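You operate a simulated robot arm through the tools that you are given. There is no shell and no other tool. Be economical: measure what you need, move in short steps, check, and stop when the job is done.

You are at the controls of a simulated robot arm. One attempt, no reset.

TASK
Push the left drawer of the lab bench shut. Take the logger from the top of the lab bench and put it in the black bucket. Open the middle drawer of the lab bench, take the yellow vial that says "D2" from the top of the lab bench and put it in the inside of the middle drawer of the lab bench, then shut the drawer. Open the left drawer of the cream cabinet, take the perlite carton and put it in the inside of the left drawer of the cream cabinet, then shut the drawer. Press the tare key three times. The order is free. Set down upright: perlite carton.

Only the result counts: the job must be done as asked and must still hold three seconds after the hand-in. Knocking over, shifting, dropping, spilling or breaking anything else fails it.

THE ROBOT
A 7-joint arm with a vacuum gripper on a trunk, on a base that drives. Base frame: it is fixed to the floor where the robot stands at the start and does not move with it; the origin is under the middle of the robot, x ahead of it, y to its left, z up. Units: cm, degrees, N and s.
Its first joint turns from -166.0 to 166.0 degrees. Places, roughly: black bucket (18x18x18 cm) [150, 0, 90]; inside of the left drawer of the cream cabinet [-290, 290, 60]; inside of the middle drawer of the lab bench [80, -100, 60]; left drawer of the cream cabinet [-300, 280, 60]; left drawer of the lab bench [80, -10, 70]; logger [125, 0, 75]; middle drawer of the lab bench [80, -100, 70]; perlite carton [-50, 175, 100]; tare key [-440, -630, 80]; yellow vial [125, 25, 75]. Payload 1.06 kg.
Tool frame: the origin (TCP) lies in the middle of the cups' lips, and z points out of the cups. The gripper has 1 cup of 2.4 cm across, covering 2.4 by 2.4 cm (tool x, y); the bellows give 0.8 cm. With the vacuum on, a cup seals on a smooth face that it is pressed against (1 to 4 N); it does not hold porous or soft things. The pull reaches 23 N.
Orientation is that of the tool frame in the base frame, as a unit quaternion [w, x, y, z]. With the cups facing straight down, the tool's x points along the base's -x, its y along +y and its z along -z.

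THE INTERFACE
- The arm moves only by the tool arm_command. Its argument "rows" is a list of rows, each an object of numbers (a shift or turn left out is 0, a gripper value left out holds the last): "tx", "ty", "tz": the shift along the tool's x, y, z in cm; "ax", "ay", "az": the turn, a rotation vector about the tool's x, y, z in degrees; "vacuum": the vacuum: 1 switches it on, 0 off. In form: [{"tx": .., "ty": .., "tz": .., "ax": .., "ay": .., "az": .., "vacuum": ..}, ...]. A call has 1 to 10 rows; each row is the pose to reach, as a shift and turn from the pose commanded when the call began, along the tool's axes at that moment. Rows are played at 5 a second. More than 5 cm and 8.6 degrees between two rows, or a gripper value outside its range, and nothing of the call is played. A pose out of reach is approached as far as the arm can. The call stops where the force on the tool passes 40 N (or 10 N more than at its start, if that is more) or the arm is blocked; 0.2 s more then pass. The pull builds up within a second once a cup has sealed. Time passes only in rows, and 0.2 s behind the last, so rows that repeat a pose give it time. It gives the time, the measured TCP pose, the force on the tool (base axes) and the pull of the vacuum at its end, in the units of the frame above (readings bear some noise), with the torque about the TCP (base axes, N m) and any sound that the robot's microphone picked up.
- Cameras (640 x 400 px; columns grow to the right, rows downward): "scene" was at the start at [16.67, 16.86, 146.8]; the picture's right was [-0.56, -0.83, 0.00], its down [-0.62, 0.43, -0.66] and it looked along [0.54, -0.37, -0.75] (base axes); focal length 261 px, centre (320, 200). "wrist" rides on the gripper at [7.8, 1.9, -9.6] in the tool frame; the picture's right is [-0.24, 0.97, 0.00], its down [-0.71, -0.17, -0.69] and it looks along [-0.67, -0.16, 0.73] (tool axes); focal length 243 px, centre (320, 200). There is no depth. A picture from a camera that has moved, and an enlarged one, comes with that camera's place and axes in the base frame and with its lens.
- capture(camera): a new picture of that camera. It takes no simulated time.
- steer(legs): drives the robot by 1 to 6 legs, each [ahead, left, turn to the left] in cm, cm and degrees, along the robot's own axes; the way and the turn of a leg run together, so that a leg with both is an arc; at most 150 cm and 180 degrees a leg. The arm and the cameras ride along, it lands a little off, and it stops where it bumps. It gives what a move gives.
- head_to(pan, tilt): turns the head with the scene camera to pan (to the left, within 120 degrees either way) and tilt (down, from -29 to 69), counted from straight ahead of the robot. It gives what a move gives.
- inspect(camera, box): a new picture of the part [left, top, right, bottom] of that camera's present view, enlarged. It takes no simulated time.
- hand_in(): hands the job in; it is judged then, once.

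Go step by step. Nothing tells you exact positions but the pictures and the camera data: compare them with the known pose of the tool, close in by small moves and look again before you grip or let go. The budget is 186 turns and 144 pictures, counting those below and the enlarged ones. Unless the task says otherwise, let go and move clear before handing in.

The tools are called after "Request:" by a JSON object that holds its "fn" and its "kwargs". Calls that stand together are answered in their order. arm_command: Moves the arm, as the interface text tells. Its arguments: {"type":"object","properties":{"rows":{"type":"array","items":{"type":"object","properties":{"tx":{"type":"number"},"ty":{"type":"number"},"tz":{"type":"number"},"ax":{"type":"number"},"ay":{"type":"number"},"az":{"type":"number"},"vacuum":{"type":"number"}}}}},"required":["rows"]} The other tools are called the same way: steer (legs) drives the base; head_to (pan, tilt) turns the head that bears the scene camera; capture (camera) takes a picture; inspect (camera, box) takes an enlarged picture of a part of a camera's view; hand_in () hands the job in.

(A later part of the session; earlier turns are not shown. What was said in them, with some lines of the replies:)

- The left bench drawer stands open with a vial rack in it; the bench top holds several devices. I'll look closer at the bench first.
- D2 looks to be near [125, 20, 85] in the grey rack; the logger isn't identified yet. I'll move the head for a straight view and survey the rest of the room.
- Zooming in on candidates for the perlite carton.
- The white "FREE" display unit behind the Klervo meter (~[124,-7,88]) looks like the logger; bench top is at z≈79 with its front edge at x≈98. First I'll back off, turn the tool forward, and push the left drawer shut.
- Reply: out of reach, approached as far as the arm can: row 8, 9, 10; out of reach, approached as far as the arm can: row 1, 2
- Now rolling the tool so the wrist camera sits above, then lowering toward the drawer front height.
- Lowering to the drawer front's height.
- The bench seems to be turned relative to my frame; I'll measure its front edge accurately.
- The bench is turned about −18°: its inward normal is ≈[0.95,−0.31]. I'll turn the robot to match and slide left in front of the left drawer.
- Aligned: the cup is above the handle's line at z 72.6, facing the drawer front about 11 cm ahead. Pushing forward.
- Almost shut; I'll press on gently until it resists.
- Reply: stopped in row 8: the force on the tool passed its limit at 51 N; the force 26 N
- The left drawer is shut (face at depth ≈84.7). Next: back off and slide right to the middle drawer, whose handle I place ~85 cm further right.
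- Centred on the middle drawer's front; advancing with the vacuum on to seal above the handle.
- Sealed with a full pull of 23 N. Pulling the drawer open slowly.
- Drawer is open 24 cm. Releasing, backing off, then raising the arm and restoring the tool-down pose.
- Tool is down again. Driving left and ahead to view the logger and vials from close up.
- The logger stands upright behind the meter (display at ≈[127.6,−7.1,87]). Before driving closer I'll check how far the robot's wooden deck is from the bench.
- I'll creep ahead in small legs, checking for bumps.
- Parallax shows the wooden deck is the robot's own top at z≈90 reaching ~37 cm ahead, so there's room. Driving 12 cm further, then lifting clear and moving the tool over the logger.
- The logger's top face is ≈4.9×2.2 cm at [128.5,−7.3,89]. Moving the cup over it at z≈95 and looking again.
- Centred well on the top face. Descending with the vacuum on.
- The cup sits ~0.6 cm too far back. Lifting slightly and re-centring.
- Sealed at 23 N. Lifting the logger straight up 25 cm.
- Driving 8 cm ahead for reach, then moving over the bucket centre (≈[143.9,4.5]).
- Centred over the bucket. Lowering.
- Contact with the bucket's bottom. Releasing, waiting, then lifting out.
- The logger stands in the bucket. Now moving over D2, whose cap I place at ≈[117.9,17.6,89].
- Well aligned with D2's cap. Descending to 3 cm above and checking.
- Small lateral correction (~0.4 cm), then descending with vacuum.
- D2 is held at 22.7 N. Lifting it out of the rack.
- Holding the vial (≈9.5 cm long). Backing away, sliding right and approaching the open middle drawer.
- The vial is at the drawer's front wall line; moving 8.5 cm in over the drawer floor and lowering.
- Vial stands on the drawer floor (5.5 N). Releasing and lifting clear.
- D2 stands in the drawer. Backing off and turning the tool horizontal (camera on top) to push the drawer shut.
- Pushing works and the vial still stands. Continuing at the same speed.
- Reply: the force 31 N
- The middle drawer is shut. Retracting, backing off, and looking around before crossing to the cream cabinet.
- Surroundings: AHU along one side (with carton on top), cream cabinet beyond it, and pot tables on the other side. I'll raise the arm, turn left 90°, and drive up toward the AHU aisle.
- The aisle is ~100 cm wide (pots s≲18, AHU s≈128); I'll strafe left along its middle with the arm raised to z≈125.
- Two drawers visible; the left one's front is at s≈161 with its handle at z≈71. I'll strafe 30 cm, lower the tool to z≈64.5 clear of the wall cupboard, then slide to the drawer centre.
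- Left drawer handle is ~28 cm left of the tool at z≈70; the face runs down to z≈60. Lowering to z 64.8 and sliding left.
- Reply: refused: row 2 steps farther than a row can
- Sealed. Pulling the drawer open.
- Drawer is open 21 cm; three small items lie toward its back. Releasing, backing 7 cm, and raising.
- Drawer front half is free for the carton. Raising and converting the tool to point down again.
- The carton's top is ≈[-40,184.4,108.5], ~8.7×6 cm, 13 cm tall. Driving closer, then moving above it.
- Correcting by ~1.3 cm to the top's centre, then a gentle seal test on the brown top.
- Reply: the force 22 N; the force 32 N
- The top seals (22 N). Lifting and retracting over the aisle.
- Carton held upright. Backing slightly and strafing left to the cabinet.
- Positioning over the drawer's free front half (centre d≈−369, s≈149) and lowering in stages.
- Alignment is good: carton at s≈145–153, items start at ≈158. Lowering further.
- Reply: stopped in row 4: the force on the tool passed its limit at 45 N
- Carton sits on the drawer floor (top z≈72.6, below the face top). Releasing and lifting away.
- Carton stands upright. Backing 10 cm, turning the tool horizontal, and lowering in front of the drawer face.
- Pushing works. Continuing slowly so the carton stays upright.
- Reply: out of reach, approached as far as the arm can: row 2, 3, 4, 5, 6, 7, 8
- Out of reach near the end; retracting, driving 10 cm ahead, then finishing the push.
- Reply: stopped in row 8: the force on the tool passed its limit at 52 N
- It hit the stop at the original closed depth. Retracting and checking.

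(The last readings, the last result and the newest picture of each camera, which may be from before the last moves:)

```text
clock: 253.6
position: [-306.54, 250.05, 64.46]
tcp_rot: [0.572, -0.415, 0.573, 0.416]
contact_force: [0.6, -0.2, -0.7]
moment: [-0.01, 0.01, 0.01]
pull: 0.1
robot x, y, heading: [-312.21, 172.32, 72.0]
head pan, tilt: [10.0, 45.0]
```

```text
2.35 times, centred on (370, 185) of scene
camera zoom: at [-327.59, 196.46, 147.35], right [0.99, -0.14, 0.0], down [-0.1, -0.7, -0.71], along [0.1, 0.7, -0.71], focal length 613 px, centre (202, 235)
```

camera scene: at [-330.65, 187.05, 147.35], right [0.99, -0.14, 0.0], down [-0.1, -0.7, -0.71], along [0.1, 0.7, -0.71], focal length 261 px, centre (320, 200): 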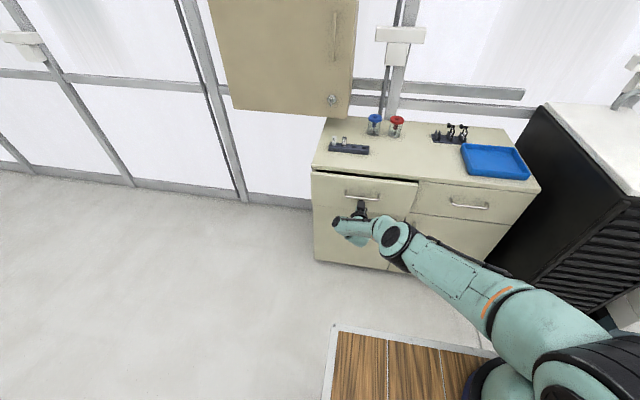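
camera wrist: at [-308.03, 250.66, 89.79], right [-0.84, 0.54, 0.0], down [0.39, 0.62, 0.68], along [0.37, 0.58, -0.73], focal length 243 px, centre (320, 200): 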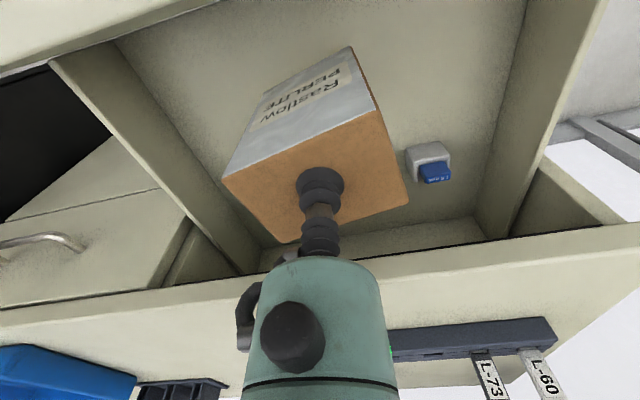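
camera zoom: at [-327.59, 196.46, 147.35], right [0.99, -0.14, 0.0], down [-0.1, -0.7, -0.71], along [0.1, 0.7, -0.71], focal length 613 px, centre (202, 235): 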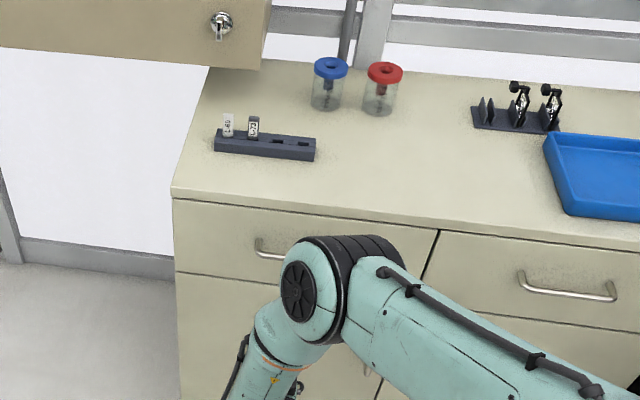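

The cabinet drawer is shut with the carton inside. Raising and turning the tool down, then heading back out of the aisle toward the tare key.

Request:
{"fn": "arm_command", "kwargs": {"rows": [{"tx": -5}, {"tx": -10}, {"tx": -15}, {"tx": -20}, {"tx": -25}, {"tx": -30}, {"tx": -35}, {"tx": -40}, {"tx": -45}, {"tx": -50}]}}

Request:
{"fn": "arm_command", "kwargs": {"rows": [{"ay": 8.5}, {"ay": 17}, {"ay": 25.5}, {"ay": 34}, {"ay": 42.5}, {"ay": 51}, {"ay": 59.5}, {"ay": 68}, {"ay": 76.5}, {"ay": 85}]}}

Request:
{"fn": "arm_command", "kwargs": {"rows": [{"ay": 5, "tz": -4}, {"ay": 5, "tz": -8}, {"ay": 5, "tz": -8, "tx": 3}]}}

Request:
{"fn": "steer", "kwargs": {"legs": [[0, -150, 0], [0, -150, 0], [-35, 0, 0], [0, 0, -180]]}}

Request:
{"fn": "head_to", "kwargs": {"pan": 0, "tilt": 20}}

Request:
{"fn": "capture", "kwargs": {"camera": "scene"}}

```text
clock: 255.8
position: [-306.36, 250.17, 114.62]
tcp_rot: [0.571, -0.416, 0.573, 0.416]
contact_force: [-0.8, 0.3, -1.0]
moment: [0.03, 0.02, -0.01]
pull: 0.1
robot x, y, heading: [-312.46, 172.3, 71.9]
head pan, tilt: [10.0, 45.0]
```

```text
clock: 257.9
position: [-306.48, 250.14, 114.68]
tcp_rot: [0.033, -0.587, 0.808, 0.026]
contact_force: [-0.8, 0.4, 0.4]
moment: [0.02, -0.04, -0.01]
pull: 0.1
robot x, y, heading: [-312.23, 172.42, 71.9]
head pan, tilt: [10.0, 45.0]
```

```text
clock: 258.8
position: [-307.61, 246.72, 122.45]
tcp_rot: [-0.002, -0.587, 0.809, 0.001]
contact_force: [0.0, 0.2, -0.2]
moment: [0.02, 0.03, 0.01]
pull: 0.1
robot x, y, heading: [-311.97, 172.11, 72.0]
head pan, tilt: [10.0, 45.0]
```

```text
clock: 272.6
position: [-25.84, 156.72, 122.41]
tcp_rot: [-0.002, -0.59, 0.808, 0.001]
contact_force: [-0.4, -0.5, -0.4]
moment: [0.03, -0.02, -0.02]
pull: 0.1
robot x, y, heading: [-30.14, 81.98, 72.5]
head pan, tilt: [10.0, 45.0]
stopped in leg 2: the robot was blocked; the commanded pose is now the measured one
```

```text
clock: 273.5
position: [-25.95, 156.58, 122.31]
tcp_rot: [-0.001, -0.589, 0.808, 0.001]
contact_force: [0.2, -0.2, -0.4]
moment: [0.01, 0.0, 0.0]
pull: 0.0
robot x, y, heading: [-30.23, 82.24, 72.3]
head pan, tilt: [0.0, 20.0]
```

```text
39 pictures are left
camera scene: at [-44.03, 107.1, 151.21], right [0.95, -0.3, 0.0], down [-0.1, -0.33, -0.94], along [0.29, 0.9, -0.34], focal length 261 px, centre (320, 200)
```

scene: 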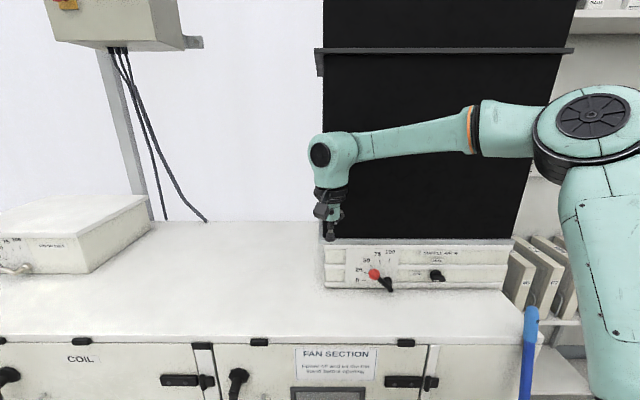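

The drive was blocked near the mop. Checking what I touched.

Request:
{"fn": "head_to", "kwargs": {"pan": -25, "tilt": 55}}

Request:
{"fn": "capture", "kwargs": {"camera": "scene"}}

```text
clock: 274.6
position: [-25.94, 156.63, 122.47]
tcp_rot: [-0.001, -0.59, 0.807, 0.002]
contact_force: [-0.4, 0.5, -0.4]
moment: [0.02, -0.01, -0.01]
pull: 0.0
robot x, y, heading: [-29.98, 82.0, 72.4]
head pan, tilt: [-25.0, 55.0]
```

```text
38 pictures are left
camera scene: at [-41.97, 103.53, 146.01], right [0.74, -0.68, 0.0], down [-0.55, -0.6, -0.57], along [0.39, 0.42, -0.82], focal length 261 px, centre (320, 200)
```

scene: 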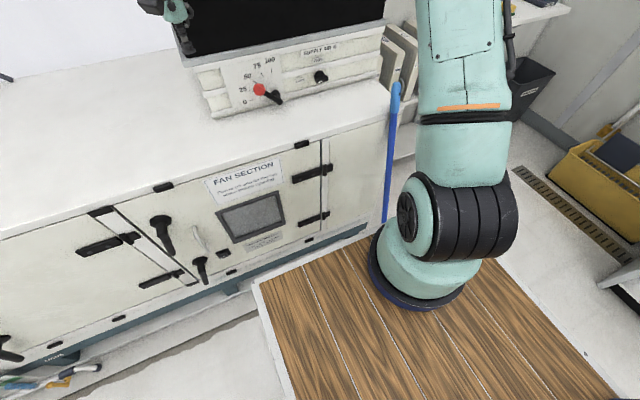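

The mop handle still stands where it was. Backing straight away from it, then turning right 180°.

Request:
{"fn": "steer", "kwargs": {"legs": [[-50, 0, 0], [0, 0, -90], [0, 0, -90]]}}

Request:
{"fn": "head_to", "kwargs": {"pan": 0, "tilt": 22}}

Request:
{"fn": "capture", "kwargs": {"camera": "scene"}}

Request:
{"fn": "head_to", "kwargs": {"pan": 75, "tilt": 40}}

Request:
{"fn": "capture", "kwargs": {"camera": "scene"}}

```text
clock: 285.2
position: [-50.82, -40.44, 122.33]
tcp_rot: [0.001, 0.813, 0.582, 0.002]
contact_force: [-0.4, -0.1, -0.1]
moment: [-0.05, 0.05, 0.02]
pull: 0.1
robot x, y, heading: [-45.2, 33.99, -108.7]
head pan, tilt: [-25.0, 55.0]
```

```text
clock: 286.2
position: [-50.79, -40.53, 122.28]
tcp_rot: [0.001, 0.813, 0.582, 0.002]
contact_force: [0.1, 0.8, 0.6]
moment: [0.0, 0.0, 0.03]
pull: 0.1
robot x, y, heading: [-45.62, 34.23, -108.6]
head pan, tilt: [0.0, 22.0]
```

```text
37 pictures are left
camera scene: at [-31.46, 9.34, 150.88], right [-0.95, 0.32, 0.0], down [0.12, 0.36, -0.93], along [-0.3, -0.88, -0.38], focal length 261 px, centre (320, 200)
```

scene: 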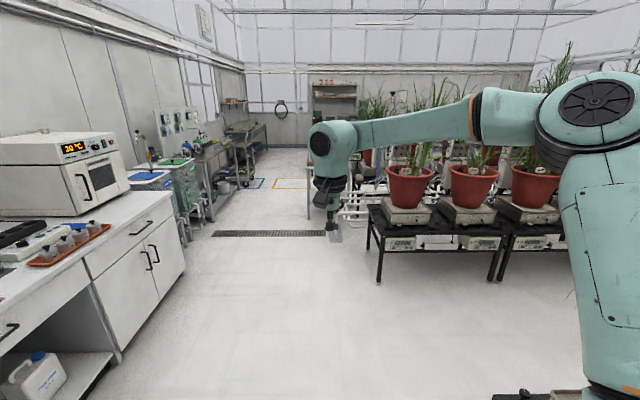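

```text
clock: 287.6
position: [-51.0, -40.35, 122.28]
tcp_rot: [0.001, 0.813, 0.583, 0.002]
contact_force: [-0.7, 0.5, -0.2]
moment: [-0.01, 0.03, 0.04]
pull: 0.1
robot x, y, heading: [-45.31, 33.77, -108.9]
head pan, tilt: [75.0, 40.0]
```

```text
36 pictures are left
camera scene: at [-21.41, 13.42, 148.07], right [-0.55, -0.83, 0.0], down [-0.53, 0.36, -0.77], along [0.64, -0.42, -0.64], focal length 261 px, centre (320, 200)
```

scene: 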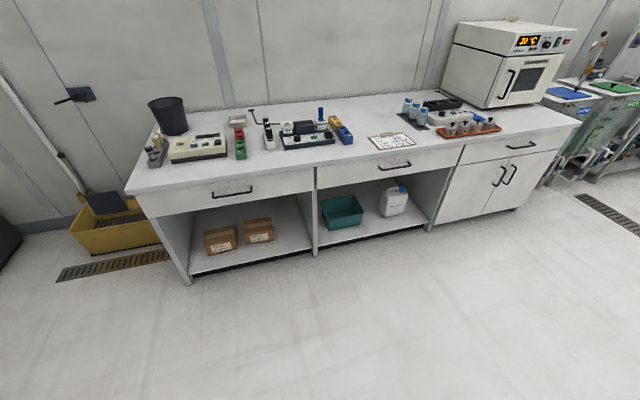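

The bench is in order. I'll drive down the corridor along d≈26 between the benches and the tables.

Request:
{"fn": "steer", "kwargs": {"legs": [[0, 80, 0], [150, 0, 0], [130, 0, 0]]}}

Request:
{"fn": "head_to", "kwargs": {"pan": -15, "tilt": 20}}

Request:
{"fn": "capture", "kwargs": {"camera": "scene"}}

```text
clock: 305.1
position: [-59.55, -333.37, 122.36]
tcp_rot: [0.001, 0.806, 0.592, 0.001]
contact_force: [0.7, -0.2, 0.1]
moment: [-0.02, 0.0, 0.04]
pull: 0.1
robot x, y, heading: [-55.69, -258.91, -107.8]
head pan, tilt: [75.0, 40.0]
```

```text
clock: 306.8
position: [-59.59, -333.44, 122.4]
tcp_rot: [0.0, 0.807, 0.591, 0.002]
contact_force: [0.7, -0.3, 0.1]
moment: [-0.02, 0.02, 0.01]
pull: 0.1
robot x, y, heading: [-55.92, -258.8, -107.4]
head pan, tilt: [-15.0, 20.0]
```

```text
35 pictures are left
camera scene: at [-43.46, -282.22, 151.21], right [-0.84, 0.54, 0.0], down [0.18, 0.29, -0.94], along [-0.5, -0.79, -0.34], focal length 261 px, centre (320, 200)
```

scene: 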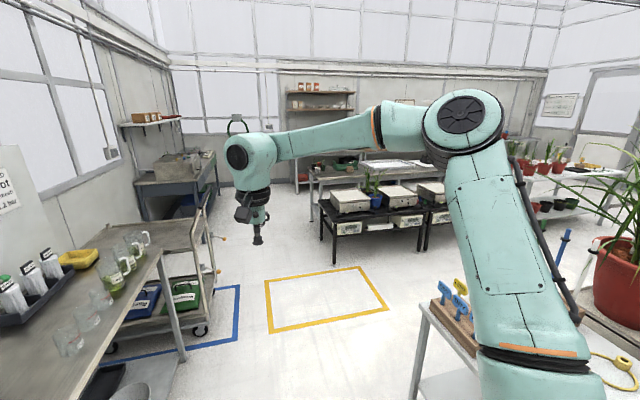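

Request:
{"fn": "steer", "kwargs": {"legs": [[150, 0, 0], [40, 0, 0]]}}

Request:
{"fn": "head_to", "kwargs": {"pan": -40, "tilt": 20}}

Request:
{"fn": "capture", "kwargs": {"camera": "scene"}}

```text
clock: 316.3
position: [-115.85, -514.59, 122.4]
tcp_rot: [0.001, 0.806, 0.592, 0.002]
contact_force: [-0.4, 0.2, -0.1]
moment: [0.02, 0.01, -0.01]
pull: 0.0
robot x, y, heading: [-112.19, -440.0, -107.2]
head pan, tilt: [-15.0, 20.0]
```

```text
clock: 317.2
position: [-115.98, -514.65, 122.39]
tcp_rot: [0.001, 0.806, 0.592, 0.001]
contact_force: [-0.1, -0.7, 0.7]
moment: [0.01, 0.01, 0.03]
pull: 0.1
robot x, y, heading: [-112.28, -439.88, -107.3]
head pan, tilt: [-40.0, 20.0]
```

```text
34 pictures are left
camera scene: at [-102.82, -460.67, 151.21], right [-0.54, 0.84, 0.0], down [0.29, 0.19, -0.94], along [-0.79, -0.51, -0.34], focal length 261 px, centre (320, 200)
```

scene: 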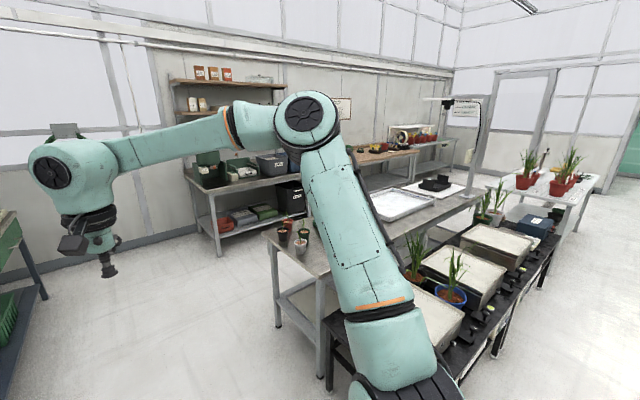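

The target lies on the wall bench beyond the grey table (~[-440,−630]). I'll retract the arm, enter the aisle in front of the wall bench, and strafe right.

Request:
{"fn": "arm_command", "kwargs": {"rows": [{"tx": 4.5}, {"tx": 9}, {"tx": 13.5}, {"tx": 18}, {"tx": 21}]}}

Request:
{"fn": "steer", "kwargs": {"legs": [[150, 0, 0], [48, 0, -0.6], [0, -100, 0]]}}

Request:
{"fn": "head_to", "kwargs": {"pan": -35, "tilt": 30}}

Request:
{"fn": "capture", "kwargs": {"camera": "scene"}}

```text
clock: 318.4
position: [-109.6, -494.61, 122.36]
tcp_rot: [0.0, 0.806, 0.591, 0.002]
contact_force: [0.9, -0.2, 0.6]
moment: [0.04, -0.03, 0.01]
pull: 0.0
robot x, y, heading: [-112.53, -439.91, -107.3]
head pan, tilt: [-40.0, 20.0]
```

```text
clock: 333.1
position: [-262.81, -655.19, 122.23]
tcp_rot: [0.002, 0.808, 0.589, 0.002]
contact_force: [-0.6, 0.6, 0.1]
moment: [0.0, -0.03, 0.0]
pull: 0.0
robot x, y, heading: [-265.66, -600.46, -107.7]
head pan, tilt: [-40.0, 20.0]
```

```text
clock: 333.8
position: [-262.81, -655.06, 122.31]
tcp_rot: [0.001, 0.809, 0.588, 0.001]
contact_force: [-0.6, -1.0, 0.6]
moment: [0.02, 0.0, 0.05]
pull: 0.0
robot x, y, heading: [-264.97, -600.62, -107.9]
head pan, tilt: [-35.0, 30.0]
```

```text
33 pictures are left
camera scene: at [-255.06, -621.68, 149.61], right [-0.6, 0.8, 0.0], down [0.4, 0.3, -0.87], along [-0.69, -0.52, -0.5], focal length 261 px, centre (320, 200)
```

scene: 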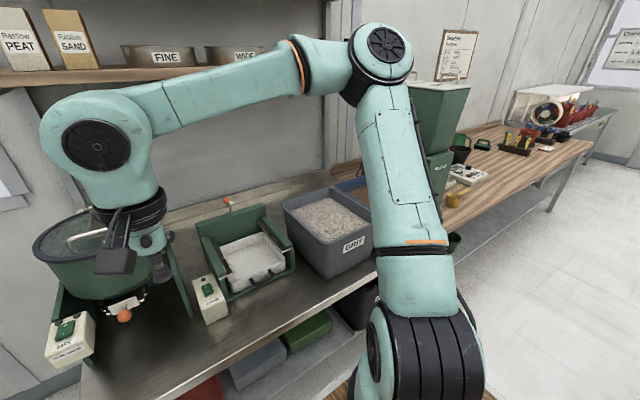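

The device on the wooden bench at the predicted spot looks like the balance. Zooming.

Request:
{"fn": "inspect", "kwargs": {"camera": "scene", "box": [430, 130, 560, 220]}}

```text
4.44 times, centred on (495, 175) of scene
camera zoom: at [-255.06, -621.68, 149.61], right [-0.6, 0.8, 0.0], down [0.4, 0.3, -0.87], along [-0.69, -0.52, -0.5], focal length 1158 px, centre (-458, 311)
```

zoom: 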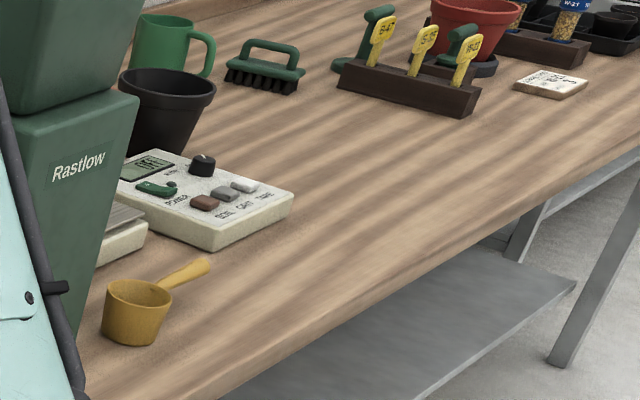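

Found it: a "Rastlow" unit with keys, TARE rightmost, ≈[-436,−632,82]. Strafing right in two steps.

Request:
{"fn": "steer", "kwargs": {"legs": [[-3, -90, 0]]}}

Request:
{"fn": "head_to", "kwargs": {"pan": -15, "tilt": 35}}

Request:
{"fn": "capture", "kwargs": {"camera": "scene"}}

Request:
{"fn": "capture", "kwargs": {"camera": "wrist"}}

```text
clock: 338.5
position: [-347.93, -624.67, 122.35]
tcp_rot: [0.001, 0.809, 0.588, 0.002]
contact_force: [-0.7, -0.3, -0.4]
moment: [0.02, 0.0, -0.03]
pull: 0.1
robot x, y, heading: [-350.17, -570.4, -107.9]
head pan, tilt: [-35.0, 30.0]
```

```text
clock: 339.4
position: [-347.93, -624.69, 122.27]
tcp_rot: [0.002, 0.809, 0.588, 0.001]
contact_force: [0.1, 0.3, -0.5]
moment: [-0.02, 0.0, -0.01]
pull: 0.1
robot x, y, heading: [-349.87, -570.37, -107.6]
head pan, tilt: [-15.0, 35.0]
```

```text
31 pictures are left
camera scene: at [-337.54, -593.23, 148.83], right [-0.84, 0.54, 0.0], down [0.31, 0.48, -0.82], along [-0.44, -0.69, -0.57], focal length 261 px, centre (320, 200)
```

scene: 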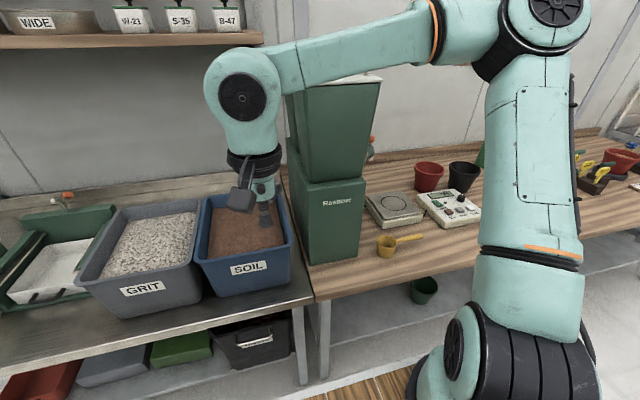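

```text
30 pictures are left
camera wrist: at [-343.58, -617.81, 131.95], right [0.85, -0.52, 0.0], down [-0.38, -0.62, 0.68], along [-0.36, -0.58, -0.73], focal length 243 px, centre (320, 200)
```

wrist: 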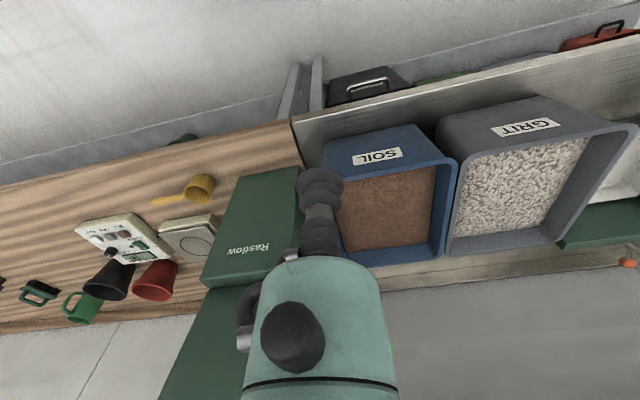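

Hopper front is at s≈−731, well clear of the tool (s≈−702). Continuing right.

Request:
{"fn": "steer", "kwargs": {"legs": [[0, -80, 0]]}}

Request:
{"fn": "capture", "kwargs": {"camera": "wrist"}}

```text
clock: 343.6
position: [-424.2, -600.08, 122.2]
tcp_rot: [0.002, 0.81, 0.587, 0.002]
contact_force: [-0.1, 0.2, 0.5]
moment: [0.0, 0.01, 0.01]
pull: 0.0
robot x, y, heading: [-426.14, -545.49, -107.8]
head pan, tilt: [-15.0, 35.0]
```

```text
29 pictures are left
camera wrist: at [-419.96, -593.21, 131.95], right [0.85, -0.53, 0.0], down [-0.39, -0.62, 0.68], along [-0.36, -0.58, -0.73], focal length 243 px, centre (320, 200)
```

wrist: 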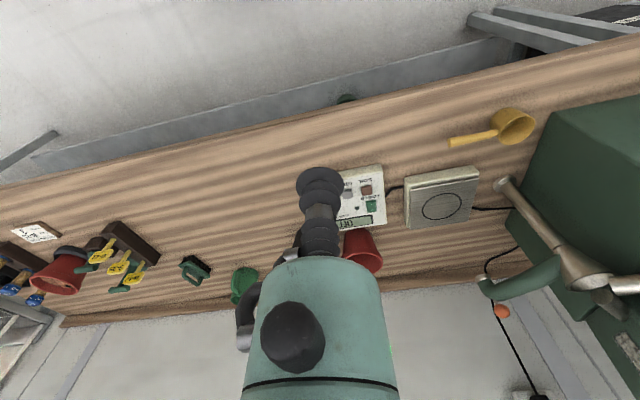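

Moving the tool forward 29 cm and down to z≈104 so the keys come into clear view.

Request:
{"fn": "arm_command", "kwargs": {"rows": [{"tx": -4.8}, {"tx": -9.6}, {"tx": -14.4}, {"tx": -19.2}, {"tx": -24}, {"tx": -29}, {"tx": -29, "tz": 5}, {"tx": -29, "tz": 10}, {"tx": -29, "tz": 14}, {"tx": -29, "tz": 18}]}}

Request:
{"fn": "inspect", "kwargs": {"camera": "wrist", "box": [240, 40, 440, 190]}}

```text
clock: 345.9
position: [-433.16, -627.76, 104.26]
tcp_rot: [0.001, 0.809, 0.588, 0.002]
contact_force: [0.0, 0.3, 0.4]
moment: [0.03, 0.03, 0.0]
pull: 0.1
robot x, y, heading: [-426.37, -545.35, -107.6]
head pan, tilt: [-15.0, 35.0]
```

```text
2.67 times, centred on (340, 115) of wrist
camera zoom: at [-428.91, -620.78, 113.83], right [0.85, -0.52, 0.0], down [-0.38, -0.62, 0.68], along [-0.36, -0.58, -0.73], focal length 647 px, centre (267, 427)
```

zoom: 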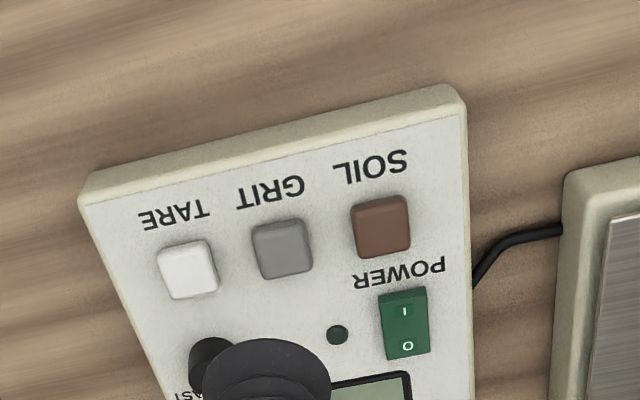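

TARE is clear: key centre ≈[-442,−633.6,82.5]. Moving above it at z≈93 and re-checking, along with the display.

Request:
{"fn": "arm_command", "kwargs": {"rows": [{"tx": -4, "ty": -2.5}, {"tx": -8.2, "ty": -4.5}, {"tx": -8.2, "ty": -6.5}, {"tx": -8.2, "ty": -6.5, "tz": 4}, {"tx": -8.2, "ty": -6.5, "tz": 8}, {"tx": -8.2, "ty": -6.5, "tz": 11}]}}

Request:
{"fn": "capture", "kwargs": {"camera": "wrist"}}

Request:
{"fn": "inspect", "kwargs": {"camera": "wrist", "box": [240, 60, 400, 210]}}

```text
clock: 347.2
position: [-441.77, -633.38, 93.11]
tcp_rot: [0.002, 0.81, 0.587, 0.002]
contact_force: [-0.9, -0.3, 0.5]
moment: [-0.01, -0.01, 0.02]
pull: 0.1
robot x, y, heading: [-426.16, -545.92, -107.8]
head pan, tilt: [-15.0, 35.0]
```

```text
27 pictures are left
camera wrist: at [-437.53, -626.59, 102.83], right [0.85, -0.52, 0.0], down [-0.39, -0.62, 0.68], along [-0.36, -0.58, -0.73], focal length 243 px, centre (320, 200)
```

wrist: 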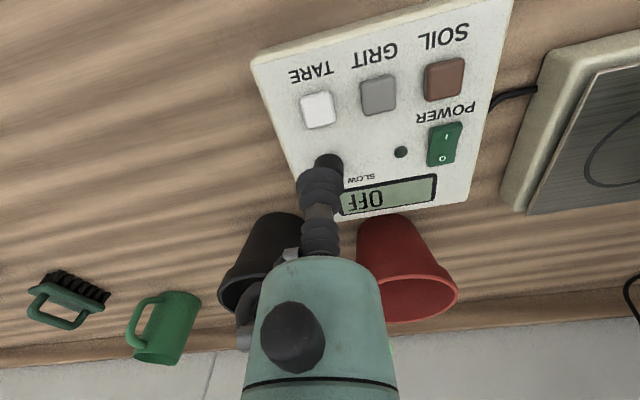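

```text
2.67 times, centred on (320, 135) of wrist
camera zoom: at [-437.53, -626.59, 102.83], right [0.85, -0.52, 0.0], down [-0.39, -0.62, 0.68], along [-0.36, -0.58, -0.73], focal length 647 px, centre (320, 373)
```

zoom: 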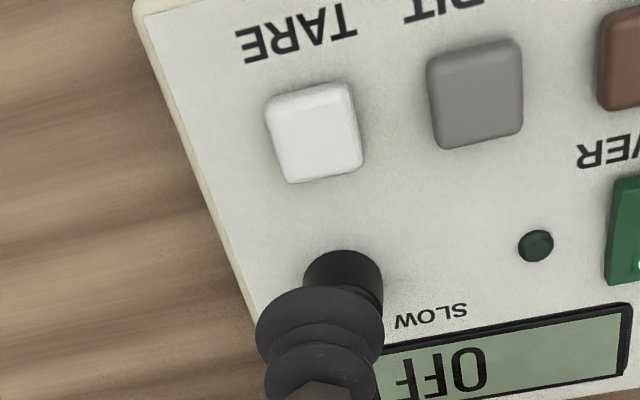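

The display reads "OFF"; the task only asks for tare presses, so I'll leave the power switch alone at first and watch the response. Centring (0.65 cm ahead) and descending just above the key.

Request:
{"fn": "arm_command", "kwargs": {"rows": [{"tx": -0.65, "ty": -0.26}, {"tx": -0.65, "ty": -0.26, "tz": 4}, {"tx": -0.65, "ty": -0.26, "tz": 8}, {"tx": -0.65, "ty": -0.26, "tz": 9.5}]}}

Request:
{"fn": "inspect", "kwargs": {"camera": "wrist", "box": [240, 60, 440, 220]}}

```text
clock: 348.2
position: [-442.29, -633.85, 83.84]
tcp_rot: [0.002, 0.81, 0.587, 0.002]
contact_force: [-1.1, 0.4, -0.8]
moment: [-0.04, -0.04, -0.02]
pull: 0.0
robot x, y, heading: [-426.13, -545.61, -108.1]
head pan, tilt: [-15.0, 35.0]
```

```text
2.50 times, centred on (340, 140) of wrist
camera zoom: at [-438.08, -627.02, 93.37], right [0.85, -0.53, 0.0], down [-0.39, -0.62, 0.68], along [-0.36, -0.58, -0.73], focal length 606 px, centre (270, 350)
```

zoom: 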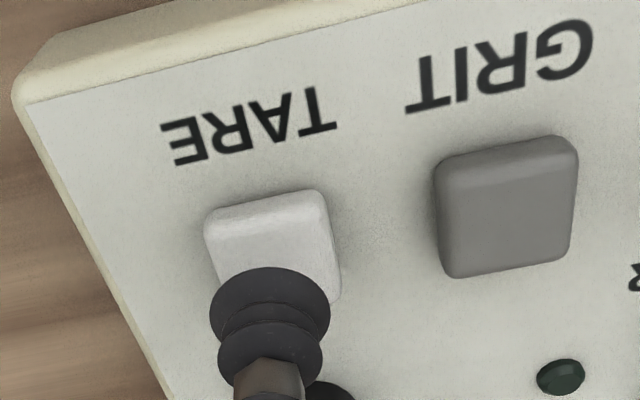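

Well over the key. Descending in small steps to feel contact.

Request:
{"fn": "arm_command", "kwargs": {"rows": [{"tz": 0.4}, {"tz": 0.8}, {"tz": 1.1}, {"tz": 1.4}, {"tz": 1.4}]}}

```text
clock: 349.4
position: [-442.14, -633.94, 82.32]
tcp_rot: [0.001, 0.81, 0.587, 0.002]
contact_force: [0.5, 0.2, -0.1]
moment: [0.0, -0.01, -0.01]
pull: 0.1
robot x, y, heading: [-425.89, -545.68, -108.1]
head pan, tilt: [-15.0, 35.0]
```

Request:
{"fn": "arm_command", "kwargs": {"rows": [{"tz": 0.3}, {"tz": 0.6}, {"tz": 0.9}, {"tz": 0.9}]}}

Request:
{"fn": "inspect", "kwargs": {"camera": "wrist", "box": [240, 60, 440, 220]}}

```text
clock: 350.4
position: [-442.24, -633.94, 81.46]
tcp_rot: [0.001, 0.81, 0.587, 0.001]
contact_force: [-0.1, 0.4, 0.2]
moment: [0.01, 0.01, -0.02]
pull: 0.1
robot x, y, heading: [-425.93, -545.56, -107.9]
head pan, tilt: [-15.0, 35.0]
```

```text
2.50 times, centred on (340, 140) of wrist
camera zoom: at [-437.98, -627.08, 91.05], right [0.85, -0.53, 0.0], down [-0.39, -0.62, 0.68], along [-0.36, -0.58, -0.73], focal length 606 px, centre (270, 350)
```

zoom: 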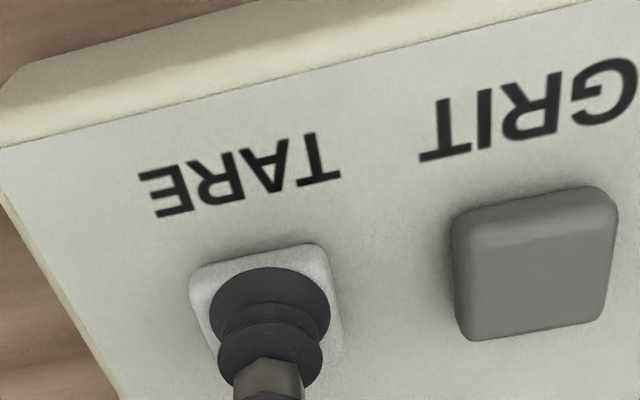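

Request:
{"fn": "arm_command", "kwargs": {"rows": [{"tz": 0.15}, {"tz": 0.3}, {"tz": 0.45}, {"tz": 0.45}]}}

```text
clock: 351.4
position: [-442.23, -633.98, 80.95]
tcp_rot: [0.001, 0.809, 0.588, 0.002]
contact_force: [-1.1, -0.6, 1.8]
moment: [0.02, 0.02, 0.01]
pull: 0.1
robot x, y, heading: [-425.84, -545.51, -108.0]
head pan, tilt: [-15.0, 35.0]
```

Contact at z≈81.0. Pressing a little deeper.

Request:
{"fn": "arm_command", "kwargs": {"rows": [{"tz": 0.2}, {"tz": 0.4}, {"tz": 0.4}]}}

Request:
{"fn": "inspect", "kwargs": {"camera": "wrist", "box": [240, 60, 440, 220]}}

```text
clock: 352.2
position: [-442.2, -633.85, 80.53]
tcp_rot: [0.001, 0.81, 0.587, 0.002]
contact_force: [-0.6, -0.7, 1.9]
moment: [-0.01, 0.02, 0.02]
pull: 0.1
robot x, y, heading: [-426.16, -545.42, -107.8]
head pan, tilt: [-15.0, 35.0]
heard: click
```

```text
2.50 times, centred on (340, 140) of wrist
camera zoom: at [-437.97, -627.05, 90.19], right [0.85, -0.53, 0.0], down [-0.39, -0.62, 0.68], along [-0.36, -0.58, -0.73], focal length 606 px, centre (270, 350)
```

zoom: 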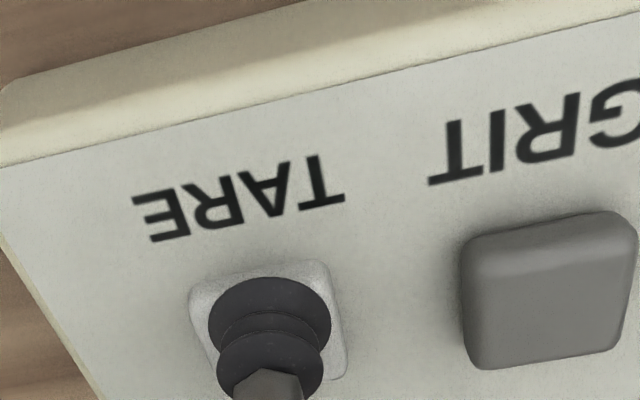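

A click — that's press one. Releasing.

Request:
{"fn": "arm_command", "kwargs": {"rows": [{"tz": -0.6}, {"tz": -1.2}, {"tz": -1.2}]}}

Request:
{"fn": "arm_command", "kwargs": {"rows": [{"tz": 0.6}, {"tz": 0.9}, {"tz": 1.2}, {"tz": 1.25}]}}

Request:
{"fn": "arm_command", "kwargs": {"rows": [{"tz": -0.6}, {"tz": -1.2}, {"tz": -1.2}]}}

```text
clock: 353.1
position: [-442.26, -633.95, 81.82]
tcp_rot: [0.001, 0.809, 0.587, 0.001]
contact_force: [-0.2, -0.8, 0.3]
moment: [-0.02, -0.03, 0.01]
pull: 0.1
robot x, y, heading: [-426.28, -545.66, -107.9]
head pan, tilt: [-15.0, 35.0]
```

```text
clock: 354.1
position: [-442.22, -633.91, 80.39]
tcp_rot: [0.001, 0.81, 0.586, 0.001]
contact_force: [0.6, 0.3, 1.6]
moment: [0.0, 0.0, 0.02]
pull: 0.0
robot x, y, heading: [-425.88, -545.58, -107.9]
head pan, tilt: [-15.0, 35.0]
heard: click
```

```text
clock: 354.9
position: [-442.27, -633.97, 81.6]
tcp_rot: [0.001, 0.809, 0.588, 0.002]
contact_force: [-0.5, 0.2, -0.6]
moment: [-0.01, 0.02, -0.02]
pull: 0.1
robot x, y, heading: [-425.89, -545.53, -107.8]
head pan, tilt: [-15.0, 35.0]
```

Second click heard. Third press.

Request:
{"fn": "arm_command", "kwargs": {"rows": [{"tz": 0.6}, {"tz": 0.9}, {"tz": 1.2}, {"tz": 1.25}]}}

Request:
{"fn": "arm_command", "kwargs": {"rows": [{"tz": -0.6}, {"tz": -1.2}, {"tz": -5}, {"tz": -10}, {"tz": -15}, {"tz": -19}]}}

Request:
{"fn": "capture", "kwargs": {"camera": "wrist"}}

```text
clock: 355.9
position: [-442.14, -634.07, 80.53]
tcp_rot: [0.001, 0.81, 0.587, 0.002]
contact_force: [-0.5, 0.5, 2.4]
moment: [0.01, 0.0, 0.02]
pull: 0.1
robot x, y, heading: [-426.11, -545.49, -108.0]
head pan, tilt: [-15.0, 35.0]
heard: click
```

```text
clock: 357.2
position: [-442.32, -633.9, 99.59]
tcp_rot: [0.001, 0.809, 0.587, 0.001]
contact_force: [-0.2, -0.4, 0.1]
moment: [0.0, -0.02, -0.02]
pull: 0.1
robot x, y, heading: [-425.75, -545.62, -108.0]
head pan, tilt: [-15.0, 35.0]
```

```text
22 pictures are left
camera wrist: at [-438.1, -626.93, 109.17], right [0.85, -0.52, 0.0], down [-0.38, -0.62, 0.68], along [-0.36, -0.58, -0.73], focal length 243 px, centre (320, 200)
```

wrist: 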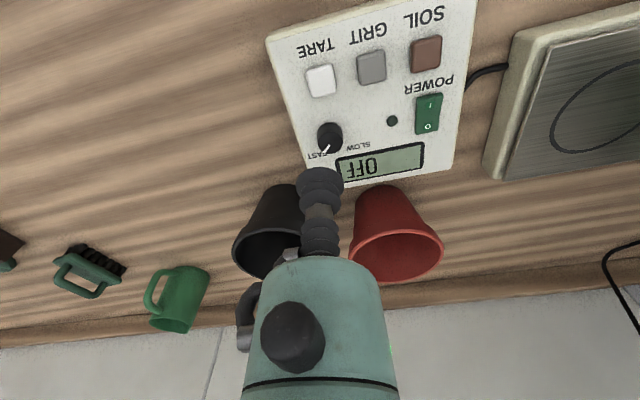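

Three clicks were heard, one per press, and the tool is clear of everything. The bench and cabinet drawers were shut when I last saw them, the logger was in the bucket, and the vial and carton were inside their drawers. Handing in.

Request:
{"fn": "hand_in", "kwargs": {}}

```text
The job is handed in.
```

I did every step of the task and handed the job in; no verdict came back.

- **Left bench drawer:** pushed shut.
- **Logger:** I took this to be the white unit with the "FREE" display. It is standing in the black bucket.
- **Vial D2:** stood upright in the middle bench drawer, which I then pushed shut. I can't see whether it tipped during closing.
- **Perlite carton:** set down upright in the left drawer of the cream cabinet. It was still upright shortly before the drawer shut.
- **Tare key:** pressed three times, with one click heard each time. The unit's display reads "OFF". I left its power switch alone because the task didn't mention it.

On the way back from the cabinet the base was blocked beside the mop. I backed straight off, and the mop still looked in place, but I can't rule out a light touch.
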